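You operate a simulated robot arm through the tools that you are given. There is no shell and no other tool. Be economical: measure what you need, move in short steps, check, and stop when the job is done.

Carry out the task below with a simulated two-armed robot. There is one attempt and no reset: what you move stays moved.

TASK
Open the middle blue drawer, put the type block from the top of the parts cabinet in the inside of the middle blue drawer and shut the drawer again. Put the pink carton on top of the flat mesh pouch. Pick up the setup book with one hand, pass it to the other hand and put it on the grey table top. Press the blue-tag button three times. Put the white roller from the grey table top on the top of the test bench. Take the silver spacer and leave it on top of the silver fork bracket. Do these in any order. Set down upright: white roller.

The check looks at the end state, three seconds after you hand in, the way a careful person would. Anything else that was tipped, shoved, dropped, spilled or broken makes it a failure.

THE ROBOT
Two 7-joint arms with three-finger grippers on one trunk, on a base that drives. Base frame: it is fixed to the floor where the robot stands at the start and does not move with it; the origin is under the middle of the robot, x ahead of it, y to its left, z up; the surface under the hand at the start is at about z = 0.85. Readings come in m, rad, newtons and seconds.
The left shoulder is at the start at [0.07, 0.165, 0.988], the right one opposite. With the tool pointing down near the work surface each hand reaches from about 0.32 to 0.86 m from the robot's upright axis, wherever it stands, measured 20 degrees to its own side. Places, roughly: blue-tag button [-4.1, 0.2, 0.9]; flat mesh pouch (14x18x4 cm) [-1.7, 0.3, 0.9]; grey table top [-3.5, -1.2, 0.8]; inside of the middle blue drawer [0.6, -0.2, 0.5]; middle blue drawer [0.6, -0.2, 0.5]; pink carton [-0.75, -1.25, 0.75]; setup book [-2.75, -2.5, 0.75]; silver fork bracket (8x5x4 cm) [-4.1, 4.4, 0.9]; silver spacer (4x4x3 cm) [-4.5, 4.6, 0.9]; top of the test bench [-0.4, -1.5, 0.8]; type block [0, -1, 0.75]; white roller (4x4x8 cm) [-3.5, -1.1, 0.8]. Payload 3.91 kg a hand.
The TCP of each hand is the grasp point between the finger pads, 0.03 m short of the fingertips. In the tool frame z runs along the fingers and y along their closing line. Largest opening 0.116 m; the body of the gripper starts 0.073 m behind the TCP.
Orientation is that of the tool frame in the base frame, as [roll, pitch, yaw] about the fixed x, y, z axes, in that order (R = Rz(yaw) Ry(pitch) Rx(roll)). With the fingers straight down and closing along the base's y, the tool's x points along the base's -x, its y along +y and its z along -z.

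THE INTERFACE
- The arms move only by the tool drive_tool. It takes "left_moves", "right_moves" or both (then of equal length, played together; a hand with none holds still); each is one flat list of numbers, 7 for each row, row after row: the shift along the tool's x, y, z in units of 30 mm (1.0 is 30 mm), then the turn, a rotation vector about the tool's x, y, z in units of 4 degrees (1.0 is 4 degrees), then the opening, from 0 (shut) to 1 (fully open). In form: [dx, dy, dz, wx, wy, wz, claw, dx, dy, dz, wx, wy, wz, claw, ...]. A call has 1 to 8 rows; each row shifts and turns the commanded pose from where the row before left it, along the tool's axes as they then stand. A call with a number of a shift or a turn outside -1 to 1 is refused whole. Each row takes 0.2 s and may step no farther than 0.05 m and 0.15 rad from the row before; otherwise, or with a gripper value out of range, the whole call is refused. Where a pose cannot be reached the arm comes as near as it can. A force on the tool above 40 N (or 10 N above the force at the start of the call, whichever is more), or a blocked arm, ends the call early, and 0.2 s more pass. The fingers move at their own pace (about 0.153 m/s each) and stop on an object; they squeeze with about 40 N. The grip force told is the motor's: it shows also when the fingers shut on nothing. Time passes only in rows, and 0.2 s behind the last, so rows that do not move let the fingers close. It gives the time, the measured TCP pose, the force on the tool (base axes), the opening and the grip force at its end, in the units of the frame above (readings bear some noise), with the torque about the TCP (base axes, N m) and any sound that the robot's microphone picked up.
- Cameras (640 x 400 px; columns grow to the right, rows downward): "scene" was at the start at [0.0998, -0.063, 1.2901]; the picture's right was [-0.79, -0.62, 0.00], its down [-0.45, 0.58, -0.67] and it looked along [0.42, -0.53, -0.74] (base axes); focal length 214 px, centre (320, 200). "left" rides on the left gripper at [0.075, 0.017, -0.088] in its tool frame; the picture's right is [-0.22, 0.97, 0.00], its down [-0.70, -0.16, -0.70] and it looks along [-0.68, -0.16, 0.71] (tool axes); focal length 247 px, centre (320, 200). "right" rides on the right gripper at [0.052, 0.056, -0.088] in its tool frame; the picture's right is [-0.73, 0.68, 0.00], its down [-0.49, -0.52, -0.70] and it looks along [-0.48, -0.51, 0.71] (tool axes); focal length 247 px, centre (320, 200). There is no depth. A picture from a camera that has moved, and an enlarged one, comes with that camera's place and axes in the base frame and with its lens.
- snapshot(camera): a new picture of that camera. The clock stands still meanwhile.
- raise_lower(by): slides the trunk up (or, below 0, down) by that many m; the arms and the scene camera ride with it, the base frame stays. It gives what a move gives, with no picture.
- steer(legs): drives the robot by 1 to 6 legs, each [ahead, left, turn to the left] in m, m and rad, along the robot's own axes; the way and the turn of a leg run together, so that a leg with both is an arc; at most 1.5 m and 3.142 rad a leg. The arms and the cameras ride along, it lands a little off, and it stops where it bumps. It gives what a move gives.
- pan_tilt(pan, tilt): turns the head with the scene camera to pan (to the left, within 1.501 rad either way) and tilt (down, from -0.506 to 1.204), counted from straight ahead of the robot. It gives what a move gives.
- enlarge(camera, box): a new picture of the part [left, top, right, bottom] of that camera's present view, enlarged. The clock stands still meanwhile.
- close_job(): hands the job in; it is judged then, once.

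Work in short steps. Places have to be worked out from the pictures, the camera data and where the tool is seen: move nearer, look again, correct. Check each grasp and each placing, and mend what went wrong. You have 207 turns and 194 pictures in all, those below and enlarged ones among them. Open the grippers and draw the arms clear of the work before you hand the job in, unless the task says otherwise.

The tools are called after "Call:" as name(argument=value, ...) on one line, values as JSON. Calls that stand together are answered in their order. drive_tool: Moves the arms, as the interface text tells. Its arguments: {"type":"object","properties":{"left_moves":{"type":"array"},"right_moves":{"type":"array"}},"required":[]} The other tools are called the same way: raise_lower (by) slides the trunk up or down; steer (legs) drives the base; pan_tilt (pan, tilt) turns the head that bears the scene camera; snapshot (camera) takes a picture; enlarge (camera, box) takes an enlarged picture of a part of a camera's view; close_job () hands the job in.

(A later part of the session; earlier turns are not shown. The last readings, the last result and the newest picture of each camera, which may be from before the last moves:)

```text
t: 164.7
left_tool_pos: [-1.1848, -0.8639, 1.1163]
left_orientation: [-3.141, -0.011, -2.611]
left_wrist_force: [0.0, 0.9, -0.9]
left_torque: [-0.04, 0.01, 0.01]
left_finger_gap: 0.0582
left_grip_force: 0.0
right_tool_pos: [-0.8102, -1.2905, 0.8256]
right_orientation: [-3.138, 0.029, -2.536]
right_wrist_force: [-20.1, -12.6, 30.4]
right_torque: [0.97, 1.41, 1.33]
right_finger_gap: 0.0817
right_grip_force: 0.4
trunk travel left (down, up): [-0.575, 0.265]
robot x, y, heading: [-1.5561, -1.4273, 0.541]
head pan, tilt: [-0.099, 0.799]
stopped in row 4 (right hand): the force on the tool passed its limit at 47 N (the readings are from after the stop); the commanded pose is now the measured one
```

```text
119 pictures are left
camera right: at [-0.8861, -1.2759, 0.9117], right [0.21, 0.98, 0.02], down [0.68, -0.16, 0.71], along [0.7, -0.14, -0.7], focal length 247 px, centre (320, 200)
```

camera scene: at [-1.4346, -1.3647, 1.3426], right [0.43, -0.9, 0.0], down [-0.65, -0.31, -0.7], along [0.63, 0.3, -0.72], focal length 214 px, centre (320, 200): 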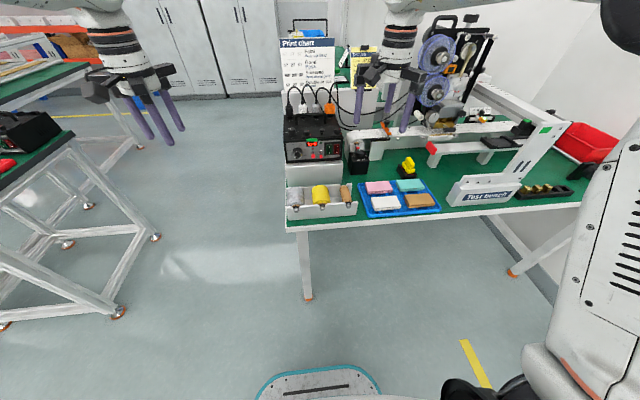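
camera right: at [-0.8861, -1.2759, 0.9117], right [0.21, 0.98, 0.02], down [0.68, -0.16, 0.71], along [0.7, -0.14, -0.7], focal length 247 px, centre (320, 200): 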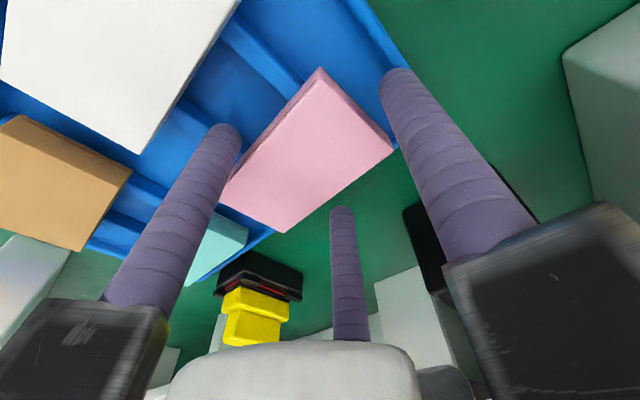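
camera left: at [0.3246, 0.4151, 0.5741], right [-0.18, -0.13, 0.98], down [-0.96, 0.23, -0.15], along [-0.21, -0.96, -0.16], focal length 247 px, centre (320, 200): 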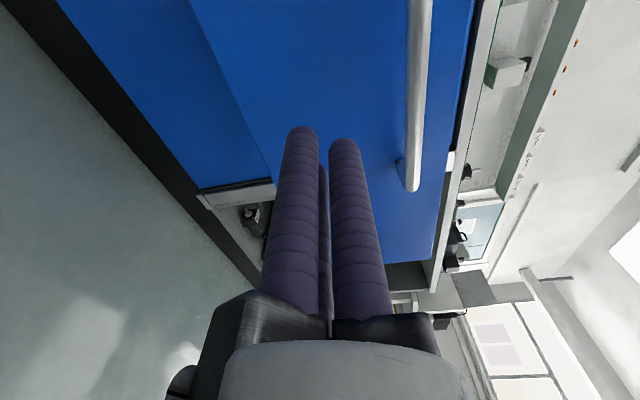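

Tips are evidently on the tray (floor ≈0.795), carton top ~0.81, so fingers are already beside the carton. Raise 4 mm and close.

Call:
drive_tool(right_moves=[0.1, 0, -0.2, 0, 0, 0, 0.7, 0, 0, 0, 0, 0, 0, 0, 0, 0, 0, 0, 0, 0, 0, 0, 0, 0, 0, 0, 0, 0])

Call:
snapshot(camera="right")

Call:
enlarge(camera="scene", box=[350, 140, 446, 200])

```text
t: 165.7
left_tool_pos: [-1.1817, -0.8605, 1.115]
left_orientation: [-3.141, -0.015, -2.609]
left_wrist_force: [-0.1, 0.0, -0.3]
left_torque: [0.02, -0.03, -0.02]
left_finger_gap: 0.0577
left_grip_force: 0.0
right_tool_pos: [-0.81, -1.2914, 0.825]
right_orientation: [-3.141, 0.023, -2.541]
right_wrist_force: [-0.7, 0.0, -0.1]
right_torque: [0.02, 0.0, -0.02]
right_finger_gap: 0.0581
right_grip_force: 39.4
trunk travel left (down, up): [-0.575, 0.265]
robot x, y, heading: [-1.5486, -1.4238, 0.543]
head pan, tilt: [-0.099, 0.799]
```

```text
118 pictures are left
camera right: at [-0.8848, -1.2752, 0.9114], right [0.22, 0.98, 0.02], down [0.68, -0.16, 0.71], along [0.7, -0.14, -0.7], focal length 247 px, centre (320, 200)
```

right: 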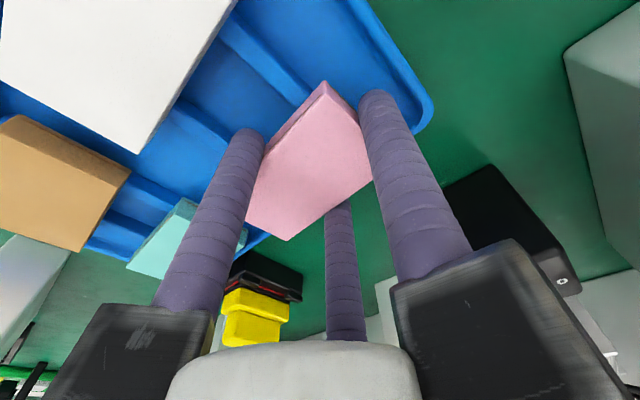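

```text
6.67 times, centred on (398, 170) of scene
camera zoom: at [-1.4342, -1.3647, 1.3425], right [0.43, -0.9, 0.0], down [-0.65, -0.31, -0.7], along [0.63, 0.3, -0.72], focal length 1430 px, centre (-200, 400)
```

zoom: 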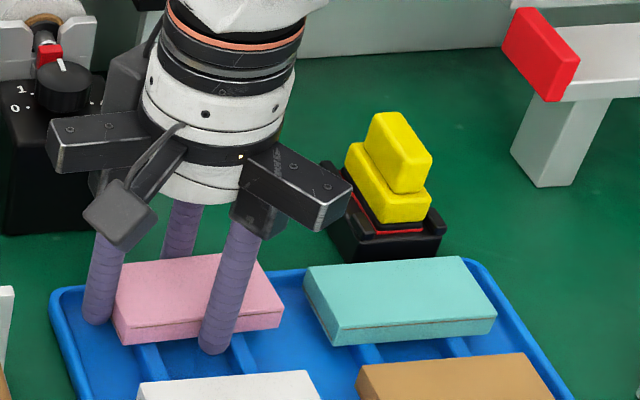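

Gripped (gap 0.058, 39 N). Lift straight up ~0.2 m and check.

Call:
drive_tool(right_moves=[0, 0, -0.5, 0, 0, 0, 0, 0, 0, -1, 0, 0, 0, 0, 0, 0, -1, 0, 0, 0, 0, 0, 0, -1, 0, 0, 0, 0, 0, 0, -1, 0, 0, 0, 0, 0, 0, -1, 0, 0, 0, 0, 0, 0, -1, 0, 0, 0, 0, 0, 0, -1, 0, 0, 0, 0])

Call:
snapshot(camera="right")

Call:
enlarge(camera="scene", box=[240, 50, 560, 250])

```text
t: 167.5
left_tool_pos: [-1.1819, -0.861, 1.115]
left_orientation: [-3.141, -0.013, -2.61]
left_wrist_force: [1.0, -0.4, 0.0]
left_torque: [-0.01, 0.0, 0.03]
left_finger_gap: 0.0579
left_grip_force: 0.0
right_tool_pos: [-0.8152, -1.2936, 1.0526]
right_orientation: [3.141, 0.023, -2.539]
right_wrist_force: [-0.3, 0.9, -0.4]
right_torque: [-0.01, -0.02, 0.03]
right_finger_gap: 0.0576
right_grip_force: 40.0
trunk travel left (down, up): [-0.575, 0.265]
robot x, y, heading: [-1.5525, -1.4272, 0.541]
head pan, tilt: [-0.099, 0.799]
```

```text
116 pictures are left
camera right: at [-0.8906, -1.2778, 1.1381], right [0.22, 0.98, 0.02], down [0.68, -0.16, 0.71], along [0.7, -0.14, -0.7], focal length 247 px, centre (320, 200)
```

right: 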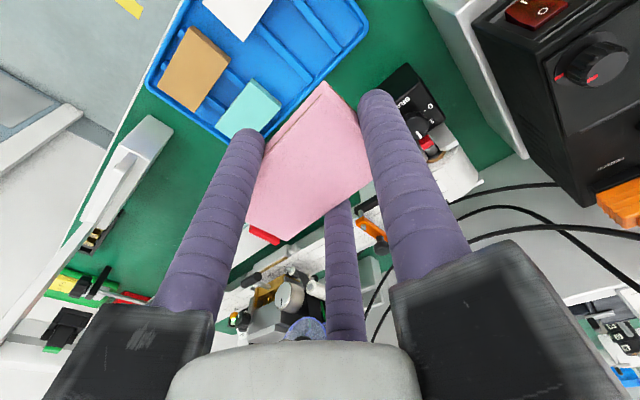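

```text
2.00 times, centred on (400, 150) of scene
camera zoom: at [-1.4351, -1.365, 1.3426], right [0.43, -0.9, 0.0], down [-0.65, -0.31, -0.7], along [0.63, 0.3, -0.72], focal length 429 px, centre (160, 300)
```

zoom: 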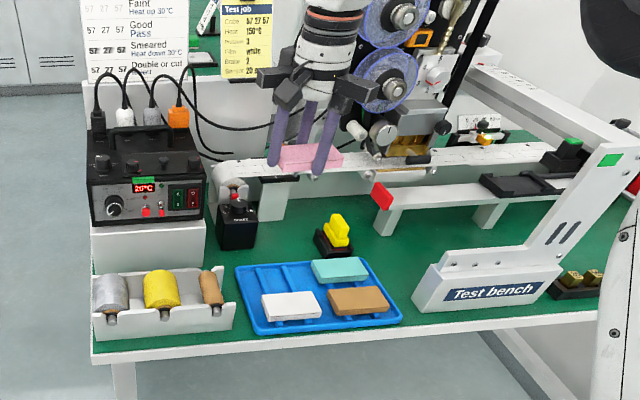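

Carton held and the neighbours are undisturbed. Raise the trunk, then drive: left 0.78 into the aisle, forward 0.62, turn left 90° to face the pouch table.

Call:
raise_lower(by=0.25)

Call:
steer(legs=[[0, 0.75, 0], [0.6, 0, 0], [0, 0, 1.58]])

Call:
pan_tilt(pan=0.0, tilt=0.8)

Call:
snapshot(camera="scene")

Call:
snapshot(camera="right")

```text
t: 170.1
left_tool_pos: [-1.1808, -0.8616, 1.3638]
left_orientation: [-3.141, -0.015, -2.61]
left_wrist_force: [-0.1, -0.5, 0.4]
left_torque: [0.0, -0.01, -0.03]
left_finger_gap: 0.0582
left_grip_force: 0.0
right_tool_pos: [-0.8142, -1.2931, 1.3003]
right_orientation: [-3.141, 0.024, -2.539]
right_wrist_force: [-0.5, -0.4, 0.5]
right_torque: [-0.02, -0.02, 0.01]
right_finger_gap: 0.0572
right_grip_force: 40.3
trunk travel left (down, up): [-0.825, 0.015]
robot x, y, heading: [-1.5531, -1.4258, 0.538]
head pan, tilt: [-0.099, 0.799]
```

```text
t: 181.0
left_tool_pos: [-1.9907, -0.1061, 1.3643]
left_orientation: [-3.141, -0.014, -1.029]
left_wrist_force: [-0.1, -0.2, -0.2]
left_torque: [-0.04, 0.02, 0.01]
left_finger_gap: 0.058
left_grip_force: 0.0
right_tool_pos: [-1.5623, 0.2652, 1.3]
right_orientation: [-3.14, 0.023, -0.957]
right_wrist_force: [0.1, -0.1, -0.3]
right_torque: [-0.02, 0.02, 0.01]
right_finger_gap: 0.0567
right_grip_force: 39.9
trunk travel left (down, up): [-0.825, 0.015]
robot x, y, heading: [-1.4248, -0.4688, 2.124]
head pan, tilt: [-0.099, 0.799]
```

```text
t: 181.7
left_tool_pos: [-1.9906, -0.1058, 1.3644]
left_orientation: [-3.141, -0.013, -1.029]
left_wrist_force: [0.6, -0.2, -0.1]
left_torque: [-0.01, 0.0, -0.01]
left_finger_gap: 0.0579
left_grip_force: 0.1
right_tool_pos: [-1.5626, 0.2655, 1.3005]
right_orientation: [-3.139, 0.023, -0.959]
right_wrist_force: [-0.8, -0.7, -0.1]
right_torque: [0.0, -0.03, 0.03]
right_finger_gap: 0.0567
right_grip_force: 40.2
trunk travel left (down, up): [-0.825, 0.015]
robot x, y, heading: [-1.4267, -0.469, 2.127]
head pan, tilt: [0.0, 0.799]
```

```text
114 pictures are left
camera scene: at [-1.492, -0.3593, 1.5925], right [0.85, 0.52, 0.0], down [0.38, -0.61, -0.7], along [-0.37, 0.59, -0.72], focal length 214 px, centre (320, 200)
```

scene: 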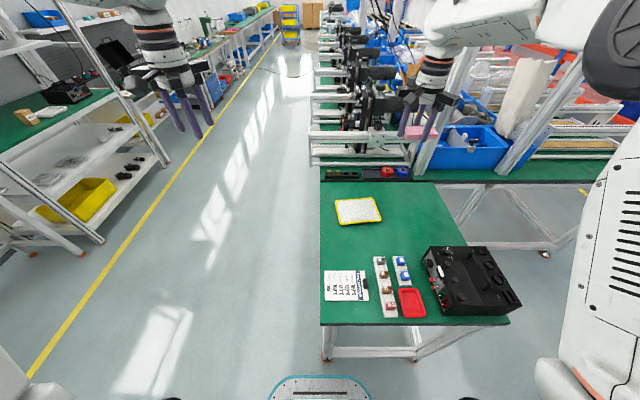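

```text
113 pictures are left
camera right: at [-1.5759, 0.1888, 1.3873], right [-0.98, 0.21, 0.02], down [0.16, 0.68, 0.71], along [0.14, 0.7, -0.7], focal length 247 px, centre (320, 200)
```

right: 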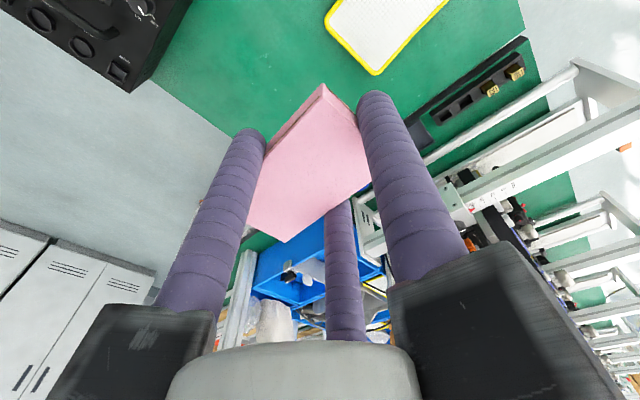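

Pouch centre ≈(-1.684,0.264), at 0.76 ahead/0.17 right. Move hand over it (carton centre sits ~15 mm to tool's right), then lower the trunk 0.2.

Call:
drive_tool(right_moves=[-0.5, 0.95, 0, 0, -0.3, 0, 0, -0.5, 0.95, 0, 0, 0, 0, 0, -0.5, 0.95, 0, 0, 0, 0, 0, -0.5, 0.95, 0, 0, 0, 0, 0])

Call:
raise_lower(by=-0.2)

Call:
snapshot(camera="scene")

Call:
snapshot(camera="right")

```text
t: 182.7
left_tool_pos: [-1.9928, -0.1056, 1.363]
left_orientation: [-3.141, -0.016, -1.029]
left_wrist_force: [0.5, 0.1, 0.0]
left_torque: [-0.05, 0.01, 0.0]
left_finger_gap: 0.058
left_grip_force: 0.1
right_tool_pos: [-1.6925, 0.2486, 1.3033]
right_orientation: [-3.139, 0.044, -0.959]
right_wrist_force: [0.2, 0.0, 0.2]
right_torque: [0.02, -0.02, 0.04]
right_finger_gap: 0.0567
right_grip_force: 40.3
trunk travel left (down, up): [-0.825, 0.015]
robot x, y, heading: [-1.4258, -0.4704, 2.12]
head pan, tilt: [0.0, 0.799]
```

```text
t: 184.8
left_tool_pos: [-1.9911, -0.1056, 1.1643]
left_orientation: [-3.141, -0.012, -1.027]
left_wrist_force: [-0.2, -0.4, 0.6]
left_torque: [0.04, 0.03, -0.01]
left_finger_gap: 0.0582
left_grip_force: 0.2
right_tool_pos: [-1.6898, 0.2479, 1.1033]
right_orientation: [-3.141, 0.047, -0.96]
right_wrist_force: [0.6, -0.6, -0.7]
right_torque: [0.03, -0.01, 0.0]
right_finger_gap: 0.0567
right_grip_force: 40.4
trunk travel left (down, up): [-0.625, 0.215]
robot x, y, heading: [-1.4222, -0.4731, 2.124]
head pan, tilt: [0.0, 0.799]
```

```text
112 pictures are left
camera scene: at [-1.4919, -0.3595, 1.3926], right [0.85, 0.52, 0.0], down [0.38, -0.61, -0.7], along [-0.37, 0.59, -0.72], focal length 214 px, centre (320, 200)
```

scene: 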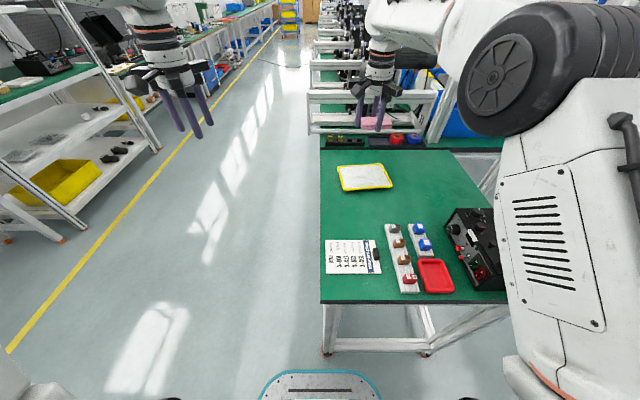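

```text
111 pictures are left
camera right: at [-1.7024, 0.1708, 1.1891], right [-0.98, 0.21, 0.03], down [0.17, 0.67, 0.72], along [0.13, 0.71, -0.69], focal length 247 px, centre (320, 200)
```

right: 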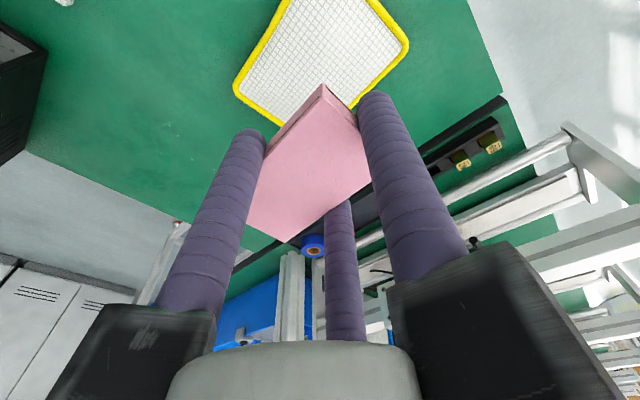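

Carton needs ~23 mm further forward; fix the small pitch, then descend to about TCP 0.95.

Call:
drive_tool(right_moves=[-0.4, 0.05, 0, 0, 0.35, 0, 0, -0.4, 0.05, 0, 0, 0.32, 0, 0, 0, 0, 1, 0, 0, 0, 0, 0, 0, 1, 0, 0, 0, 0, 0, 0, 1, 0, 0, 0, 0, 0, 0, 1, 0, 0, 0, 0, 0, 0, 1, 0, 0, 0, 0])

Call:
snapshot(camera="right")

Call:
enlarge(camera="scene", box=[300, 80, 460, 200])

```text
t: 186.4
left_tool_pos: [-1.992, -0.1052, 1.1635]
left_orientation: [-3.141, -0.017, -1.027]
left_wrist_force: [-0.1, 0.3, 0.2]
left_torque: [0.0, 0.0, 0.04]
left_finger_gap: 0.0581
left_grip_force: 0.0
right_tool_pos: [-1.7068, 0.2682, 0.9537]
right_orientation: [-3.14, -0.003, -0.959]
right_wrist_force: [0.4, -0.1, 0.0]
right_torque: [-0.03, 0.04, 0.01]
right_finger_gap: 0.0565
right_grip_force: 40.5
trunk travel left (down, up): [-0.625, 0.215]
robot x, y, heading: [-1.4252, -0.4727, 2.123]
head pan, tilt: [0.0, 0.799]
```

```text
110 pictures are left
camera right: at [-1.7207, 0.1936, 1.0413], right [-0.98, 0.21, 0.0], down [0.15, 0.7, 0.7], along [0.15, 0.68, -0.71], focal length 247 px, centre (320, 200)
```

right: 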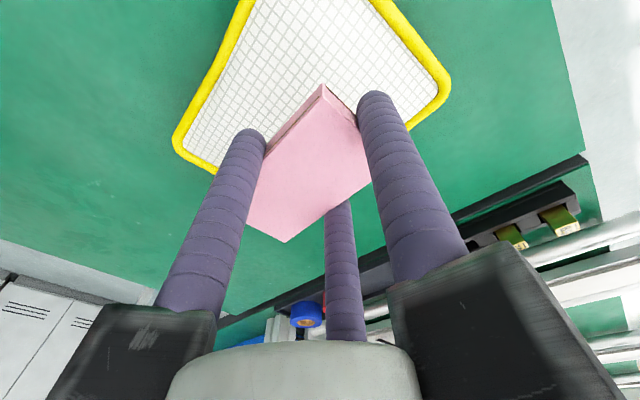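

```text
3.33 times, centred on (380, 140) of scene
camera zoom: at [-1.4924, -0.3584, 1.3925], right [0.85, 0.52, 0.0], down [0.38, -0.61, -0.7], along [-0.37, 0.59, -0.72], focal length 715 px, centre (120, 400)
```

zoom: 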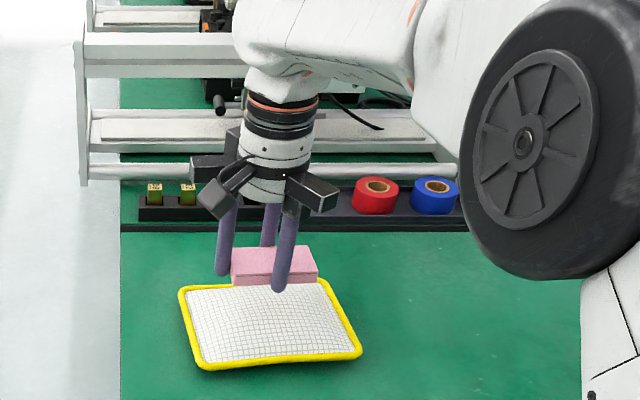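

Carton is within ~1 cm of the pouch centre; nudge right 12 mm, and descend slowly watching force.

Call:
drive_tool(right_moves=[0.2, -0.4, 0.5, 0, 0, 0, 0, 0, 0, 0.3, 0, 0, 0, 0, 0, 0, 0.3, 0, 0, 0, 0])

Call:
enlarge(camera="scene", box=[330, 130, 426, 202])

```text
t: 187.2
left_tool_pos: [-1.9906, -0.1066, 1.1642]
left_orientation: [3.141, -0.015, -1.026]
left_wrist_force: [-0.2, 0.0, -1.1]
left_torque: [-0.03, 0.0, -0.02]
left_finger_gap: 0.058
left_grip_force: 0.1
right_tool_pos: [-1.6922, 0.2674, 0.9206]
right_orientation: [-3.139, -0.002, -0.96]
right_wrist_force: [0.2, 0.1, -1.5]
right_torque: [-0.01, 0.03, 0.02]
right_finger_gap: 0.0564
right_grip_force: 40.1
trunk travel left (down, up): [-0.625, 0.215]
robot x, y, heading: [-1.4231, -0.4681, 2.121]
head pan, tilt: [0.0, 0.799]
```

```text
5.56 times, centred on (378, 166) of scene
camera zoom: at [-1.4919, -0.3593, 1.3926], right [0.85, 0.52, 0.0], down [0.38, -0.61, -0.7], along [-0.37, 0.59, -0.72], focal length 1192 px, centre (-2, 389)
```

zoom: 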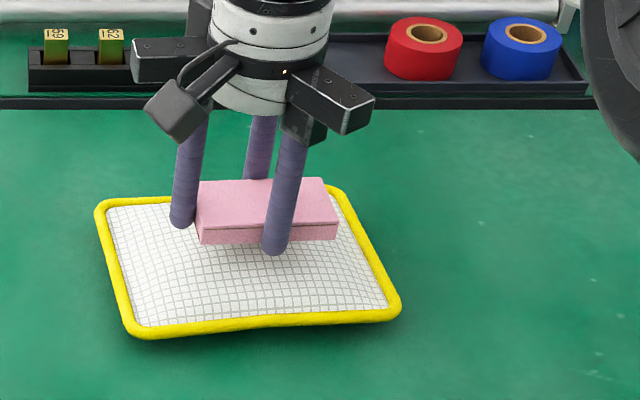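

Still slightly above; continue in small steps.

Call:
drive_tool(right_moves=[0, 0, 0.25, 0, 0, 0, 0, 0, 0, 0.2, 0, 0, 0, 0])

Call:
drive_tool(right_moves=[0, 0, 0.2, 0, 0, 0, 0])

Call:
enlarge(camera="scene", box=[330, 130, 426, 202])

```text
t: 187.8
left_tool_pos: [-1.9904, -0.1057, 1.1649]
left_orientation: [-3.141, -0.015, -1.028]
left_wrist_force: [-0.2, 0.3, 0.0]
left_torque: [0.01, 0.01, -0.01]
left_finger_gap: 0.058
left_grip_force: 0.1
right_tool_pos: [-1.692, 0.2676, 0.907]
right_orientation: [3.141, 0.0, -0.961]
right_wrist_force: [-0.8, -0.6, -0.4]
right_torque: [0.05, -0.03, -0.01]
right_finger_gap: 0.0567
right_grip_force: 39.9
trunk travel left (down, up): [-0.625, 0.215]
robot x, y, heading: [-1.4249, -0.4727, 2.126]
head pan, tilt: [0.0, 0.799]
```

```text
t: 188.2
left_tool_pos: [-1.9908, -0.1077, 1.1655]
left_orientation: [-3.141, -0.013, -1.029]
left_wrist_force: [-0.4, -0.4, -0.7]
left_torque: [-0.03, -0.03, -0.01]
left_finger_gap: 0.0582
left_grip_force: 0.1
right_tool_pos: [-1.6921, 0.2678, 0.904]
right_orientation: [-3.141, 0.004, -0.959]
right_wrist_force: [-0.2, -0.2, 11.0]
right_torque: [-0.08, -0.01, -0.06]
right_finger_gap: 0.0567
right_grip_force: 40.0
trunk travel left (down, up): [-0.625, 0.215]
robot x, y, heading: [-1.4269, -0.4707, 2.124]
head pan, tilt: [0.0, 0.799]
```

```text
5.56 times, centred on (378, 166) of scene
camera zoom: at [-1.4914, -0.3608, 1.3929], right [0.85, 0.52, 0.0], down [0.38, -0.61, -0.7], along [-0.37, 0.59, -0.72], focal length 1192 px, centre (-2, 389)
```

zoom: 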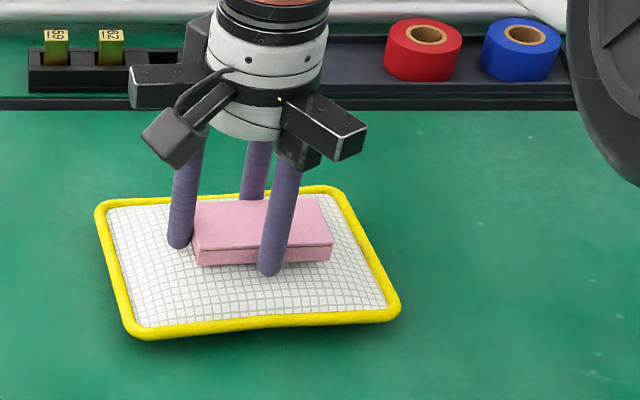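

Contact felt (11 N). Open gently and rise.

Call:
drive_tool(right_moves=[0, 0, -0.08, 0, 0, 0, 0, 0, 0, 0, 0, 0, 0, 0.8, 0, 0, 0, 0, 0, 0, 0.8, 0, 0, -0.5, 0, 0, 0, 0.8, 0, 0, -1, 0, 0, 0, 0.8, 0, 0, -1, 0, 0, 0, 0.8, 0, 0, -1, 0, 0, 0, 0.8])

Call:
enlarge(camera="scene", box=[330, 130, 426, 202])

```text
t: 189.8
left_tool_pos: [-1.9917, -0.107, 1.1645]
left_orientation: [-3.14, -0.013, -1.029]
left_wrist_force: [-0.3, 0.2, -0.2]
left_torque: [0.03, 0.0, 0.0]
left_finger_gap: 0.0581
left_grip_force: 0.1
right_tool_pos: [-1.692, 0.2691, 1.0095]
right_orientation: [-3.137, 0.0, -0.958]
right_wrist_force: [0.4, -0.3, 0.0]
right_torque: [0.02, 0.0, -0.05]
right_finger_gap: 0.0927
right_grip_force: 0.1
trunk travel left (down, up): [-0.625, 0.215]
robot x, y, heading: [-1.4255, -0.4681, 2.125]
head pan, tilt: [0.0, 0.799]
```

```text
5.56 times, centred on (378, 166) of scene
camera zoom: at [-1.4916, -0.3602, 1.3926], right [0.85, 0.52, 0.0], down [0.38, -0.61, -0.7], along [-0.37, 0.59, -0.72], focal length 1192 px, centre (-2, 389)
```

zoom: 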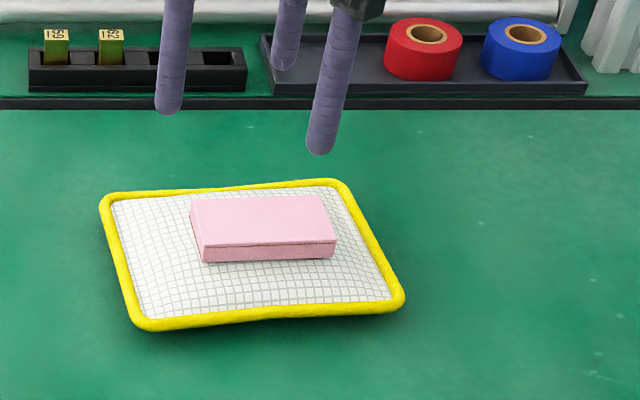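

Carton rests squarely on the pouch. Now raise up, turn left to face down the room, and survey toward the book/grey table.

Call:
raise_lower(by=0.2)

Call:
steer(legs=[[0, 0, 1.571]])

Call:
pan_tilt(pan=0.0, tilt=0.4)

Call:
snapshot(camera="scene")

```text
t: 192.0
left_tool_pos: [-1.992, -0.1069, 1.3654]
left_orientation: [3.141, -0.017, -1.028]
left_wrist_force: [-0.6, -0.3, 0.3]
left_torque: [0.0, 0.03, 0.02]
left_finger_gap: 0.058
left_grip_force: 0.0
right_tool_pos: [-1.6921, 0.2684, 1.2095]
right_orientation: [-3.139, -0.003, -0.959]
right_wrist_force: [0.6, 0.5, 0.0]
right_torque: [-0.01, 0.02, 0.01]
right_finger_gap: 0.0929
right_grip_force: 0.1
trunk travel left (down, up): [-0.825, 0.015]
robot x, y, heading: [-1.4262, -0.469, 2.121]
head pan, tilt: [0.0, 0.799]
```

```text
t: 196.3
left_tool_pos: [-1.7837, -1.0393, 1.3653]
left_orientation: [3.141, -0.015, 0.549]
left_wrist_force: [0.2, -0.9, 0.4]
left_torque: [0.01, 0.02, 0.01]
left_finger_gap: 0.0582
left_grip_force: 0.1
right_tool_pos: [-2.161, -0.7438, 1.2097]
right_orientation: [-3.141, -0.001, 0.619]
right_wrist_force: [0.2, -0.5, 0.6]
right_torque: [-0.03, 0.03, -0.01]
right_finger_gap: 0.0928
right_grip_force: 0.1
trunk travel left (down, up): [-0.825, 0.015]
robot x, y, heading: [-1.423, -0.4687, -2.578]
head pan, tilt: [0.0, 0.799]
```

```text
t: 197.2
left_tool_pos: [-1.7821, -1.0409, 1.365]
left_orientation: [3.141, -0.014, 0.55]
left_wrist_force: [0.1, 0.6, -0.1]
left_torque: [0.0, 0.01, 0.02]
left_finger_gap: 0.0579
left_grip_force: 0.1
right_tool_pos: [-2.1615, -0.7446, 1.2097]
right_orientation: [-3.14, -0.002, 0.62]
right_wrist_force: [0.0, -0.3, -0.6]
right_torque: [-0.03, 0.04, 0.01]
right_finger_gap: 0.0927
right_grip_force: 0.0
trunk travel left (down, up): [-0.825, 0.015]
robot x, y, heading: [-1.4224, -0.4725, -2.582]
head pan, tilt: [0.0, 0.4]
```

```text
105 pictures are left
camera scene: at [-1.5443, -0.547, 1.6276], right [-0.53, 0.85, 0.0], down [0.33, 0.21, -0.92], along [-0.78, -0.49, -0.39], focal length 214 px, centre (320, 200)
```

scene: 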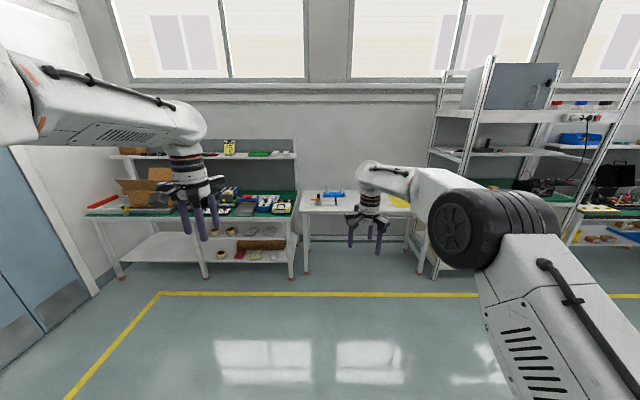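

Zoom onto the back-wall benches.

Call:
enlarge(camera="scene", box=[80, 130, 304, 270])

Call:
enlarge(camera="scene", box=[280, 150, 440, 250])

```text
2.86 times, centred on (192, 200) of scene
camera zoom: at [-1.5443, -0.547, 1.6276], right [-0.53, 0.85, 0.0], down [0.33, 0.21, -0.92], along [-0.78, -0.49, -0.39], focal length 613 px, centre (686, 200)
```

zoom: 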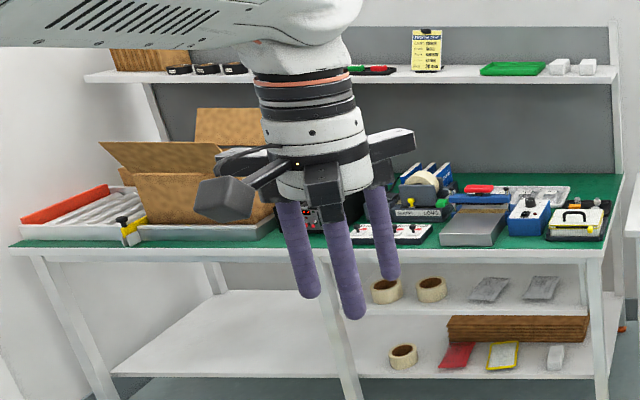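

```text
4.00 times, centred on (360, 200) of scene
camera zoom: at [-1.5443, -0.547, 1.6276], right [-0.53, 0.85, 0.0], down [0.33, 0.21, -0.92], along [-0.78, -0.49, -0.39], focal length 858 px, centre (160, 200)
```

zoom: 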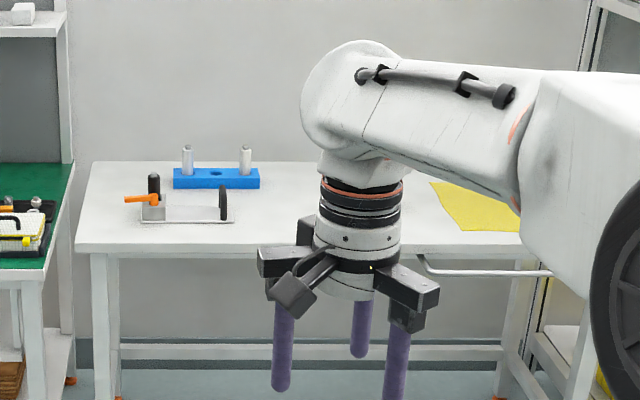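

Drive forward ~1.1 m toward the back wall tables and look again.

Call:
steer(legs=[[1.0, 0, 0]])

Call:
pan_tilt(pan=0.35, tilt=0.55)

Call:
snapshot(camera="scene")

Call:
pan_tilt(pan=-0.25, tilt=0.55)

Call:
snapshot(camera="scene")

```text
t: 202.3
left_tool_pos: [-2.6176, -1.5705, 1.3647]
left_orientation: [-3.141, -0.012, 0.555]
left_wrist_force: [0.7, -0.2, -0.2]
left_torque: [-0.01, -0.03, -0.01]
left_finger_gap: 0.0579
left_grip_force: 0.0
right_tool_pos: [-2.9977, -1.2753, 1.2103]
right_orientation: [-3.14, -0.002, 0.625]
right_wrist_force: [-0.5, -0.1, 0.5]
right_torque: [0.03, -0.01, -0.04]
right_finger_gap: 0.0927
right_grip_force: 0.0
trunk travel left (down, up): [-0.825, 0.015]
robot x, y, heading: [-2.2622, -0.9936, -2.579]
head pan, tilt: [0.0, 0.4]
```

```text
t: 203.1
left_tool_pos: [-2.6188, -1.5703, 1.3639]
left_orientation: [-3.141, -0.015, 0.554]
left_wrist_force: [-0.3, -0.1, 0.1]
left_torque: [-0.01, -0.02, -0.04]
left_finger_gap: 0.0583
left_grip_force: 0.2
right_tool_pos: [-2.9985, -1.2766, 1.2101]
right_orientation: [-3.139, -0.001, 0.626]
right_wrist_force: [-0.5, -0.3, -0.3]
right_torque: [0.0, 0.0, 0.02]
right_finger_gap: 0.0929
right_grip_force: 0.1
trunk travel left (down, up): [-0.825, 0.015]
robot x, y, heading: [-2.259, -0.9972, -2.578]
head pan, tilt: [0.351, 0.55]
```

```text
102 pictures are left
camera scene: at [-2.3592, -1.0976, 1.6139], right [-0.79, 0.61, 0.0], down [0.32, 0.41, -0.85], along [-0.52, -0.68, -0.52], focal length 214 px, centre (320, 200)
```

scene: 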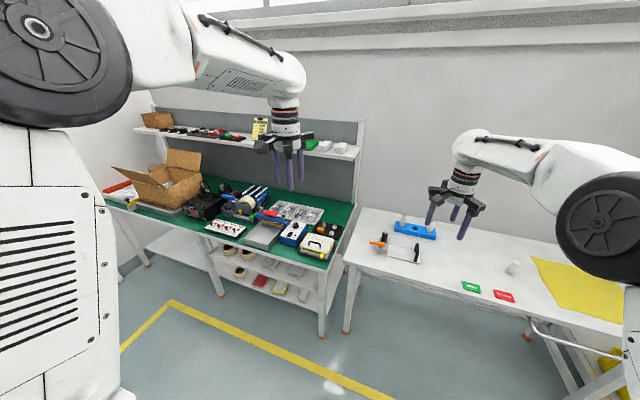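

```text
t: 204.1
left_tool_pos: [-2.6194, -1.5721, 1.3646]
left_orientation: [-3.14, -0.014, 0.553]
left_wrist_force: [0.0, -0.4, 0.1]
left_torque: [-0.02, -0.02, -0.01]
left_finger_gap: 0.0577
left_grip_force: 0.1
right_tool_pos: [-2.9994, -1.2759, 1.2104]
right_orientation: [-3.14, -0.003, 0.625]
right_wrist_force: [0.7, -0.8, -0.3]
right_torque: [-0.02, -0.04, -0.01]
right_finger_gap: 0.0928
right_grip_force: 0.2
trunk travel left (down, up): [-0.825, 0.015]
robot x, y, heading: [-2.2652, -1.004, -2.574]
head pan, tilt: [-0.25, 0.55]
```

```text
101 pictures are left
camera scene: at [-2.3893, -1.0542, 1.6139], right [-0.31, 0.95, 0.0], down [0.5, 0.16, -0.85], along [-0.81, -0.26, -0.52], focal length 214 px, centre (320, 200)
```

scene: 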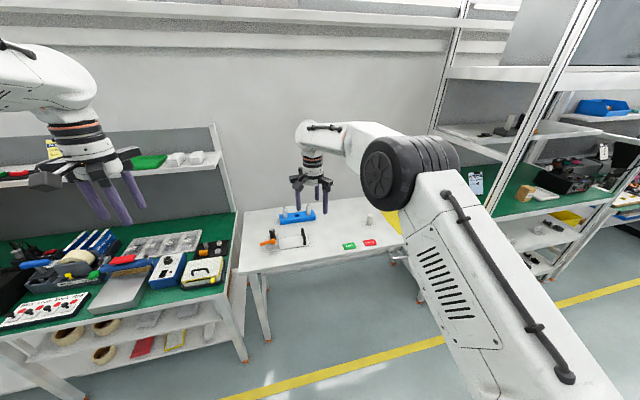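

The white roller is at pixel (513,267) of the first view. Zoom in on bench to find the setup book.

Call:
pan_tilt(pan=0.5, tilt=0.55)

Call:
enlarge(camera="scene", box=[180, 140, 420, 290])

Call:
enlarge(camera="scene", box=[420, 180, 640, 318])

```text
t: 205.2
left_tool_pos: [-2.619, -1.5702, 1.3645]
left_orientation: [-3.141, -0.014, 0.555]
left_wrist_force: [0.5, 0.4, 0.1]
left_torque: [0.0, 0.01, -0.01]
left_finger_gap: 0.0583
left_grip_force: 0.1
right_tool_pos: [-2.9984, -1.2756, 1.2088]
right_orientation: [-3.14, 0.0, 0.626]
right_wrist_force: [-0.8, -1.1, -0.6]
right_torque: [0.01, -0.03, -0.01]
right_finger_gap: 0.093
right_grip_force: 0.0
trunk travel left (down, up): [-0.825, 0.015]
robot x, y, heading: [-2.2631, -0.9967, -2.578]
head pan, tilt: [0.499, 0.55]
```

```text
2.67 times, centred on (300, 215) of scene
camera zoom: at [-2.3477, -1.1047, 1.6139], right [-0.87, 0.49, 0.0], down [0.25, 0.46, -0.85], along [-0.41, -0.74, -0.52], focal length 572 px, centre (373, 160)
```

zoom: 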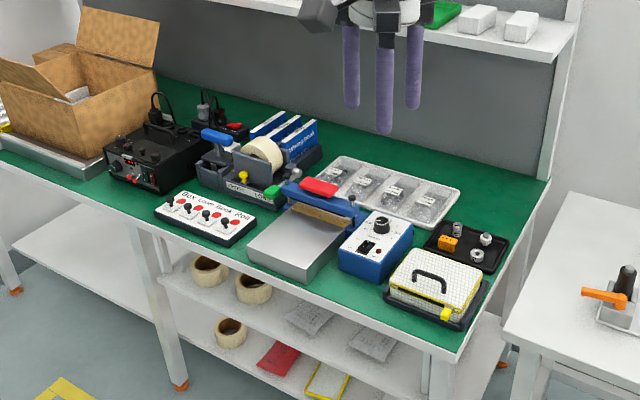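

```text
2.90 times, centred on (530, 249) of scene
camera zoom: at [-2.3477, -1.1047, 1.6139], right [-0.87, 0.49, 0.0], down [0.25, 0.46, -0.85], along [-0.41, -0.74, -0.52], focal length 622 px, centre (-289, 58)
```

zoom: 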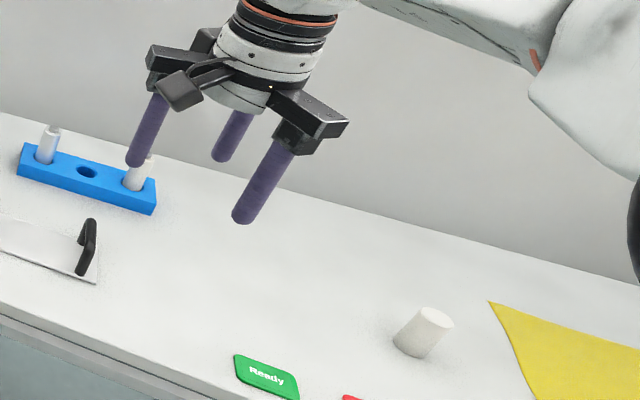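

Three blue/white books stand in a rack; zoom further to read labels.

Call:
enlarge(camera="scene", box=[245, 170, 325, 220])

```text
8.00 times, centred on (285, 195) of scene
camera zoom: at [-2.3477, -1.1047, 1.6139], right [-0.87, 0.49, 0.0], down [0.25, 0.46, -0.85], along [-0.41, -0.74, -0.52], focal length 1716 px, centre (600, 240)
```

zoom: 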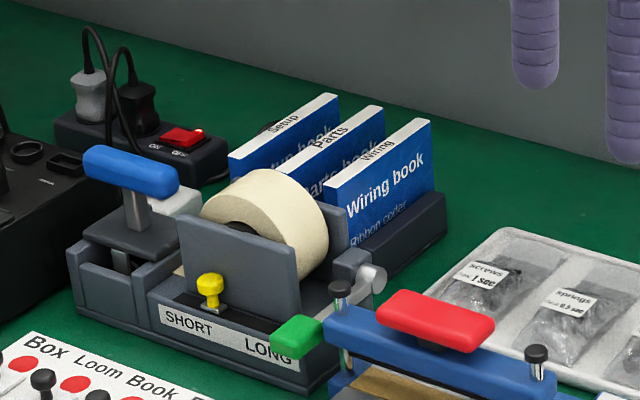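

Setup book is the leftmost of three in a rack, ~1.1 m ahead and 0.88 m left. Drive left 0.68 and forward 0.30, then look.

Call:
steer(legs=[[0, 0.68, 0], [0.28, 0, 0]])

Call:
pan_tilt(pan=0.1, tilt=0.8)

Call:
snapshot(camera="scene")

Call:
snapshot(camera="left")

```text
t: 210.6
left_tool_pos: [-2.4897, -2.3002, 1.366]
left_orientation: [3.141, -0.014, 0.558]
left_wrist_force: [0.1, 0.3, 0.6]
left_torque: [0.01, 0.04, -0.03]
left_finger_gap: 0.058
left_grip_force: 0.0
right_tool_pos: [-2.87, -2.0073, 1.2115]
right_orientation: [-3.141, 0.0, 0.628]
right_wrist_force: [0.2, 1.2, 0.1]
right_torque: [-0.01, 0.03, -0.01]
right_finger_gap: 0.0927
right_grip_force: 0.2
trunk travel left (down, up): [-0.825, 0.015]
robot x, y, heading: [-2.1355, -1.7297, -2.575]
head pan, tilt: [0.499, 0.55]
```

```text
t: 211.4
left_tool_pos: [-2.4914, -2.3013, 1.364]
left_orientation: [3.141, -0.015, 0.557]
left_wrist_force: [0.7, -0.5, -0.1]
left_torque: [0.0, -0.01, -0.02]
left_finger_gap: 0.0576
left_grip_force: 0.0
right_tool_pos: [-2.8715, -2.0074, 1.209]
right_orientation: [-3.139, -0.002, 0.625]
right_wrist_force: [-0.5, -0.7, 0.6]
right_torque: [-0.02, -0.01, 0.02]
right_finger_gap: 0.0929
right_grip_force: 0.0
trunk travel left (down, up): [-0.825, 0.015]
robot x, y, heading: [-2.1334, -1.73, -2.574]
head pan, tilt: [0.099, 0.799]
```

```text
97 pictures are left
camera scene: at [-2.2418, -1.8066, 1.5925], right [-0.62, 0.79, 0.0], down [0.56, 0.44, -0.7], along [-0.55, -0.43, -0.72], focal length 214 px, centre (320, 200)
```

scene: 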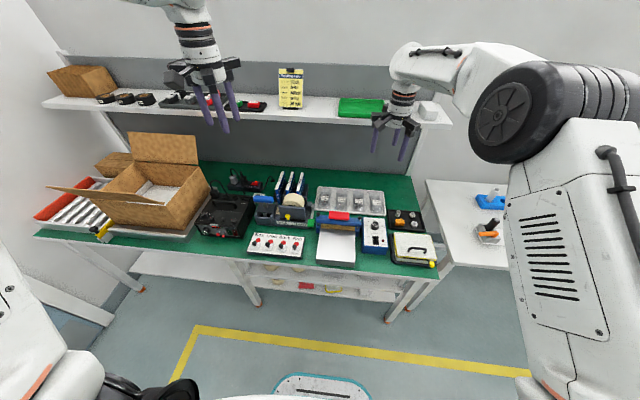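

```text
96 pictures are left
camera left: at [-2.4208, -2.2766, 1.454], right [0.32, -0.95, 0.0], down [-0.68, -0.24, 0.69], along [-0.65, -0.22, -0.72], focal length 247 px, centre (320, 200)
```

left: 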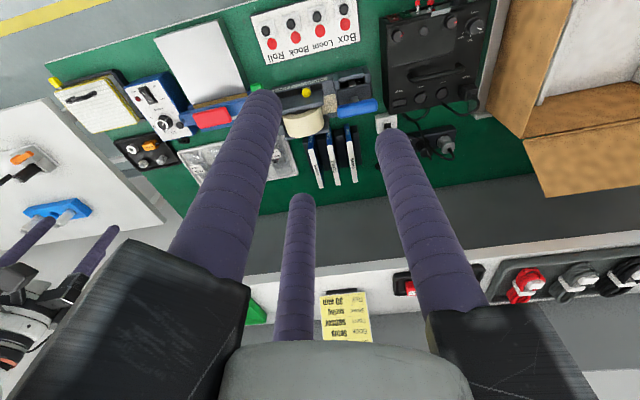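

Enlarge both views around the books for triangulation.

Call:
enlarge(camera="scene", box=[250, 160, 330, 210])

Call:
enlarge(camera="left", box=[280, 80, 400, 200])

```text
8.00 times, centred on (290, 185) of scene
camera zoom: at [-2.2418, -1.8066, 1.5925], right [-0.62, 0.79, 0.0], down [0.56, 0.44, -0.7], along [-0.55, -0.43, -0.72], focal length 1716 px, centre (560, 320)
```

zoom: 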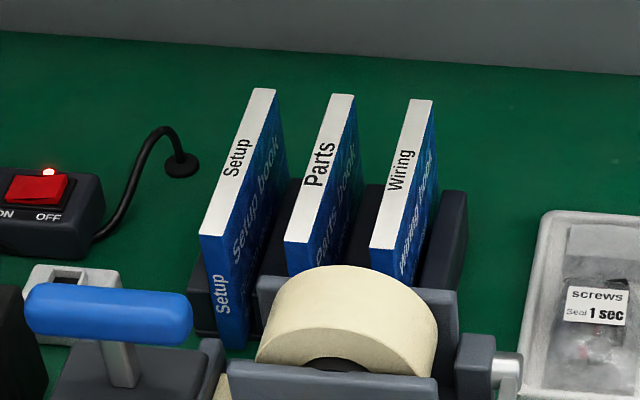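

```text
3.33 times, centred on (340, 140) of left
camera zoom: at [-2.4208, -2.2766, 1.454], right [0.32, -0.95, 0.0], down [-0.68, -0.24, 0.69], along [-0.65, -0.22, -0.72], focal length 823 px, centre (253, 400)
```

zoom: 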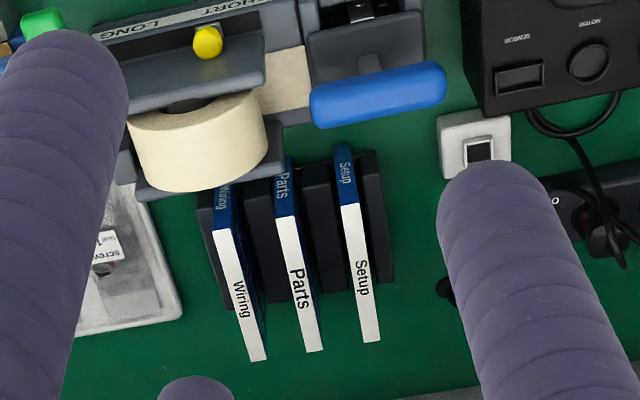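

Setup book's spine runs from (-2.727,-2.463) to (-2.845,-2.535), top z≈0.862; a shelf (z≈1.19) fronts just behind. Retract the right hand, then lower the trunk and drive closer.

Call:
drive_tool(right_moves=[1, -0.4, -0.8, 0, 0, 0, 0.8, 1, -0.4, -0.8, 0, 0, 0, 0.8, 1, -0.4, -0.8, 0, 0, 0, 0.8, 1, -0.4, -0.8, 0, 0, 0, 0.8, 1, -0.4, -0.8, 0, 0, 0, 0.8, 1, -0.4, -0.8, 0, 0, 0, 0.8, 1, -0.4, -0.8, 0, 0, 0, 0.8], left_moves=[0, 0, 0, 0, -1, 0, 0.6, 0, 0, 0, 0, -1, 0, 0.6, 0, 0, 0, 0, -1, 0, 0.6, 0, 0, 0, 0, -1, 0, 0.6, 0, 0, 0, 0, -1, 0, 0.6, 0, 0, 0, 0, -0.8, 0, 0.6, 0, 0, 0, 0, 0, 0, 0.6])

Call:
raise_lower(by=-0.28)

Call:
steer(legs=[[0.24, 0, 0]])

Call:
snapshot(camera="left")

Call:
snapshot(camera="scene")

```text
t: 213.0
left_tool_pos: [-2.4899, -2.299, 1.3663]
left_orientation: [3.141, 0.394, 0.556]
left_wrist_force: [0.3, 0.9, 0.8]
left_torque: [0.01, 0.03, 0.0]
left_finger_gap: 0.0697
left_grip_force: 0.1
right_tool_pos: [-2.7487, -1.8142, 1.3796]
right_orientation: [-3.139, 0.001, 0.625]
right_wrist_force: [0.2, 0.4, 0.2]
right_torque: [-0.03, 0.01, -0.02]
right_finger_gap: 0.0926
right_grip_force: 0.0
trunk travel left (down, up): [-0.825, 0.015]
robot x, y, heading: [-2.1359, -1.7281, -2.574]
head pan, tilt: [0.099, 0.799]
```

```text
t: 215.9
left_tool_pos: [-2.491, -2.3015, 1.084]
left_orientation: [3.142, 0.39, 0.557]
left_wrist_force: [0.5, -1.6, 0.6]
left_torque: [-0.01, -0.01, -0.02]
left_finger_gap: 0.0697
left_grip_force: 0.0
right_tool_pos: [-2.7504, -1.8178, 1.0994]
right_orientation: [-3.14, -0.002, 0.625]
right_wrist_force: [0.2, -0.1, 0.2]
right_torque: [0.02, 0.03, -0.02]
right_finger_gap: 0.093
right_grip_force: 0.0
trunk travel left (down, up): [-0.545, 0.295]
robot x, y, heading: [-2.135, -1.7314, -2.576]
head pan, tilt: [0.099, 0.799]
```

```text
t: 217.6
left_tool_pos: [-2.6905, -2.4294, 1.0848]
left_orientation: [3.141, 0.39, 0.559]
left_wrist_force: [0.0, -0.3, -0.3]
left_torque: [0.02, -0.03, 0.01]
left_finger_gap: 0.0698
left_grip_force: 0.0
right_tool_pos: [-2.9502, -1.9459, 1.0991]
right_orientation: [-3.141, -0.002, 0.628]
right_wrist_force: [-0.8, -0.6, 0.2]
right_torque: [0.01, -0.03, -0.03]
right_finger_gap: 0.0926
right_grip_force: 0.1
trunk travel left (down, up): [-0.545, 0.295]
robot x, y, heading: [-2.3361, -1.8544, -2.571]
head pan, tilt: [0.099, 0.799]
```

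```text
93 pictures are left
camera left: at [-2.5944, -2.3892, 1.1382], right [0.34, -0.94, 0.09], down [-0.4, -0.06, 0.91], along [-0.85, -0.35, -0.4], focal length 247 px, centre (320, 200)
```

left: 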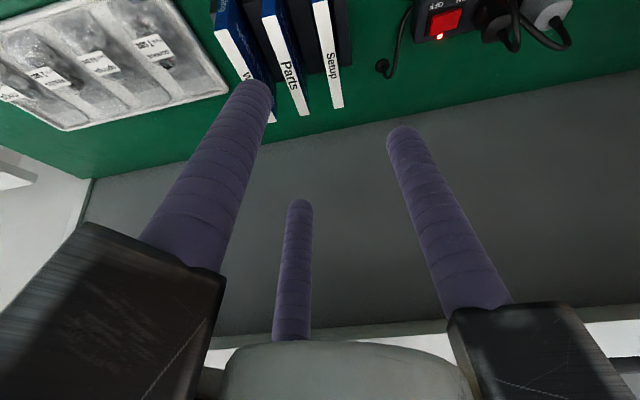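

```text
92 pictures are left
camera scene: at [-2.4414, -1.9342, 1.3126], right [-0.62, 0.78, 0.0], down [0.56, 0.44, -0.7], along [-0.55, -0.43, -0.72], focal length 214 px, centre (320, 200)
```

scene: 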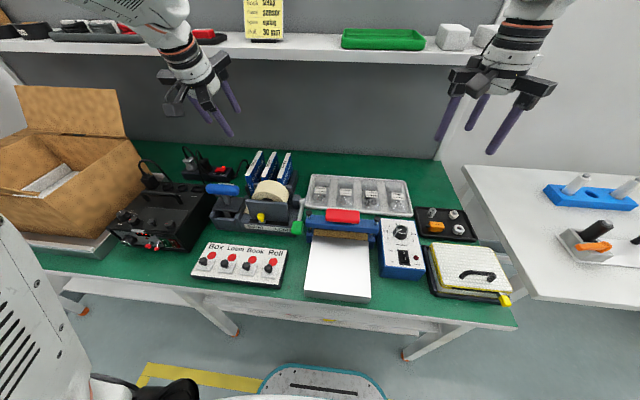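

Move to just above the book's spine centre (tips at ~0.93).

Call:
drive_tool(left_moves=[-0.35, 0.02, 1, 0, 0, 0, 0.6, -0.35, 0.02, 1, 0, 0, 0, 0.6, -0.35, 0.02, 1, 0, 0, 0, 0.6, -0.35, 0.02, 1, 0, 0, 0, 0.6, -0.3, 0.02, 1.0, 0, 0, 0, 0.6])

Call:
snapshot(camera="left")

Call:
enlarge(camera="scene", box=[200, 100, 360, 200])

```text
t: 218.8
left_tool_pos: [-2.7784, -2.4879, 0.965]
left_orientation: [3.141, 0.39, 0.559]
left_wrist_force: [0.4, 0.7, -0.2]
left_torque: [0.03, -0.02, 0.03]
left_finger_gap: 0.0696
left_grip_force: 0.0
right_tool_pos: [-2.9518, -1.9485, 1.0982]
right_orientation: [-3.137, -0.002, 0.628]
right_wrist_force: [-0.6, 0.2, -0.4]
right_torque: [0.02, 0.0, -0.03]
right_finger_gap: 0.093
right_grip_force: 0.0
trunk travel left (down, up): [-0.545, 0.295]
robot x, y, heading: [-2.3389, -1.8544, -2.572]
head pan, tilt: [0.099, 0.799]
```

```text
91 pictures are left
camera left: at [-2.6817, -2.4471, 1.0188], right [0.34, -0.94, 0.09], down [-0.4, -0.06, 0.91], along [-0.85, -0.35, -0.4], focal length 247 px, centre (320, 200)
```

left: 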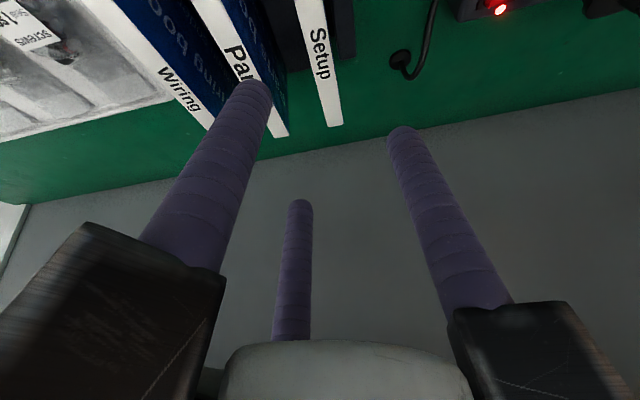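

```text
4.00 times, centred on (280, 150) of scene
camera zoom: at [-2.4422, -1.9352, 1.3124], right [-0.62, 0.78, 0.0], down [0.56, 0.45, -0.7], along [-0.55, -0.43, -0.72], focal length 858 px, centre (480, 400)
```

zoom: 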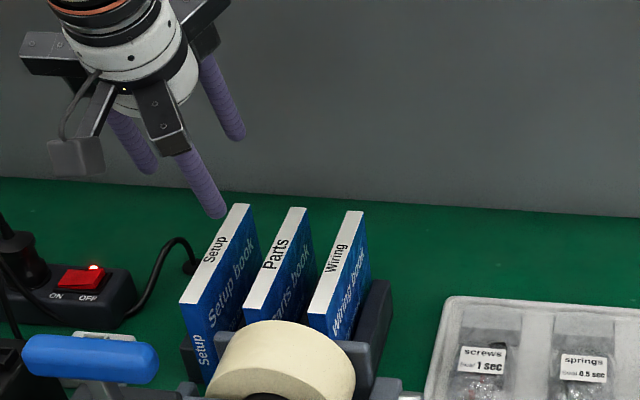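

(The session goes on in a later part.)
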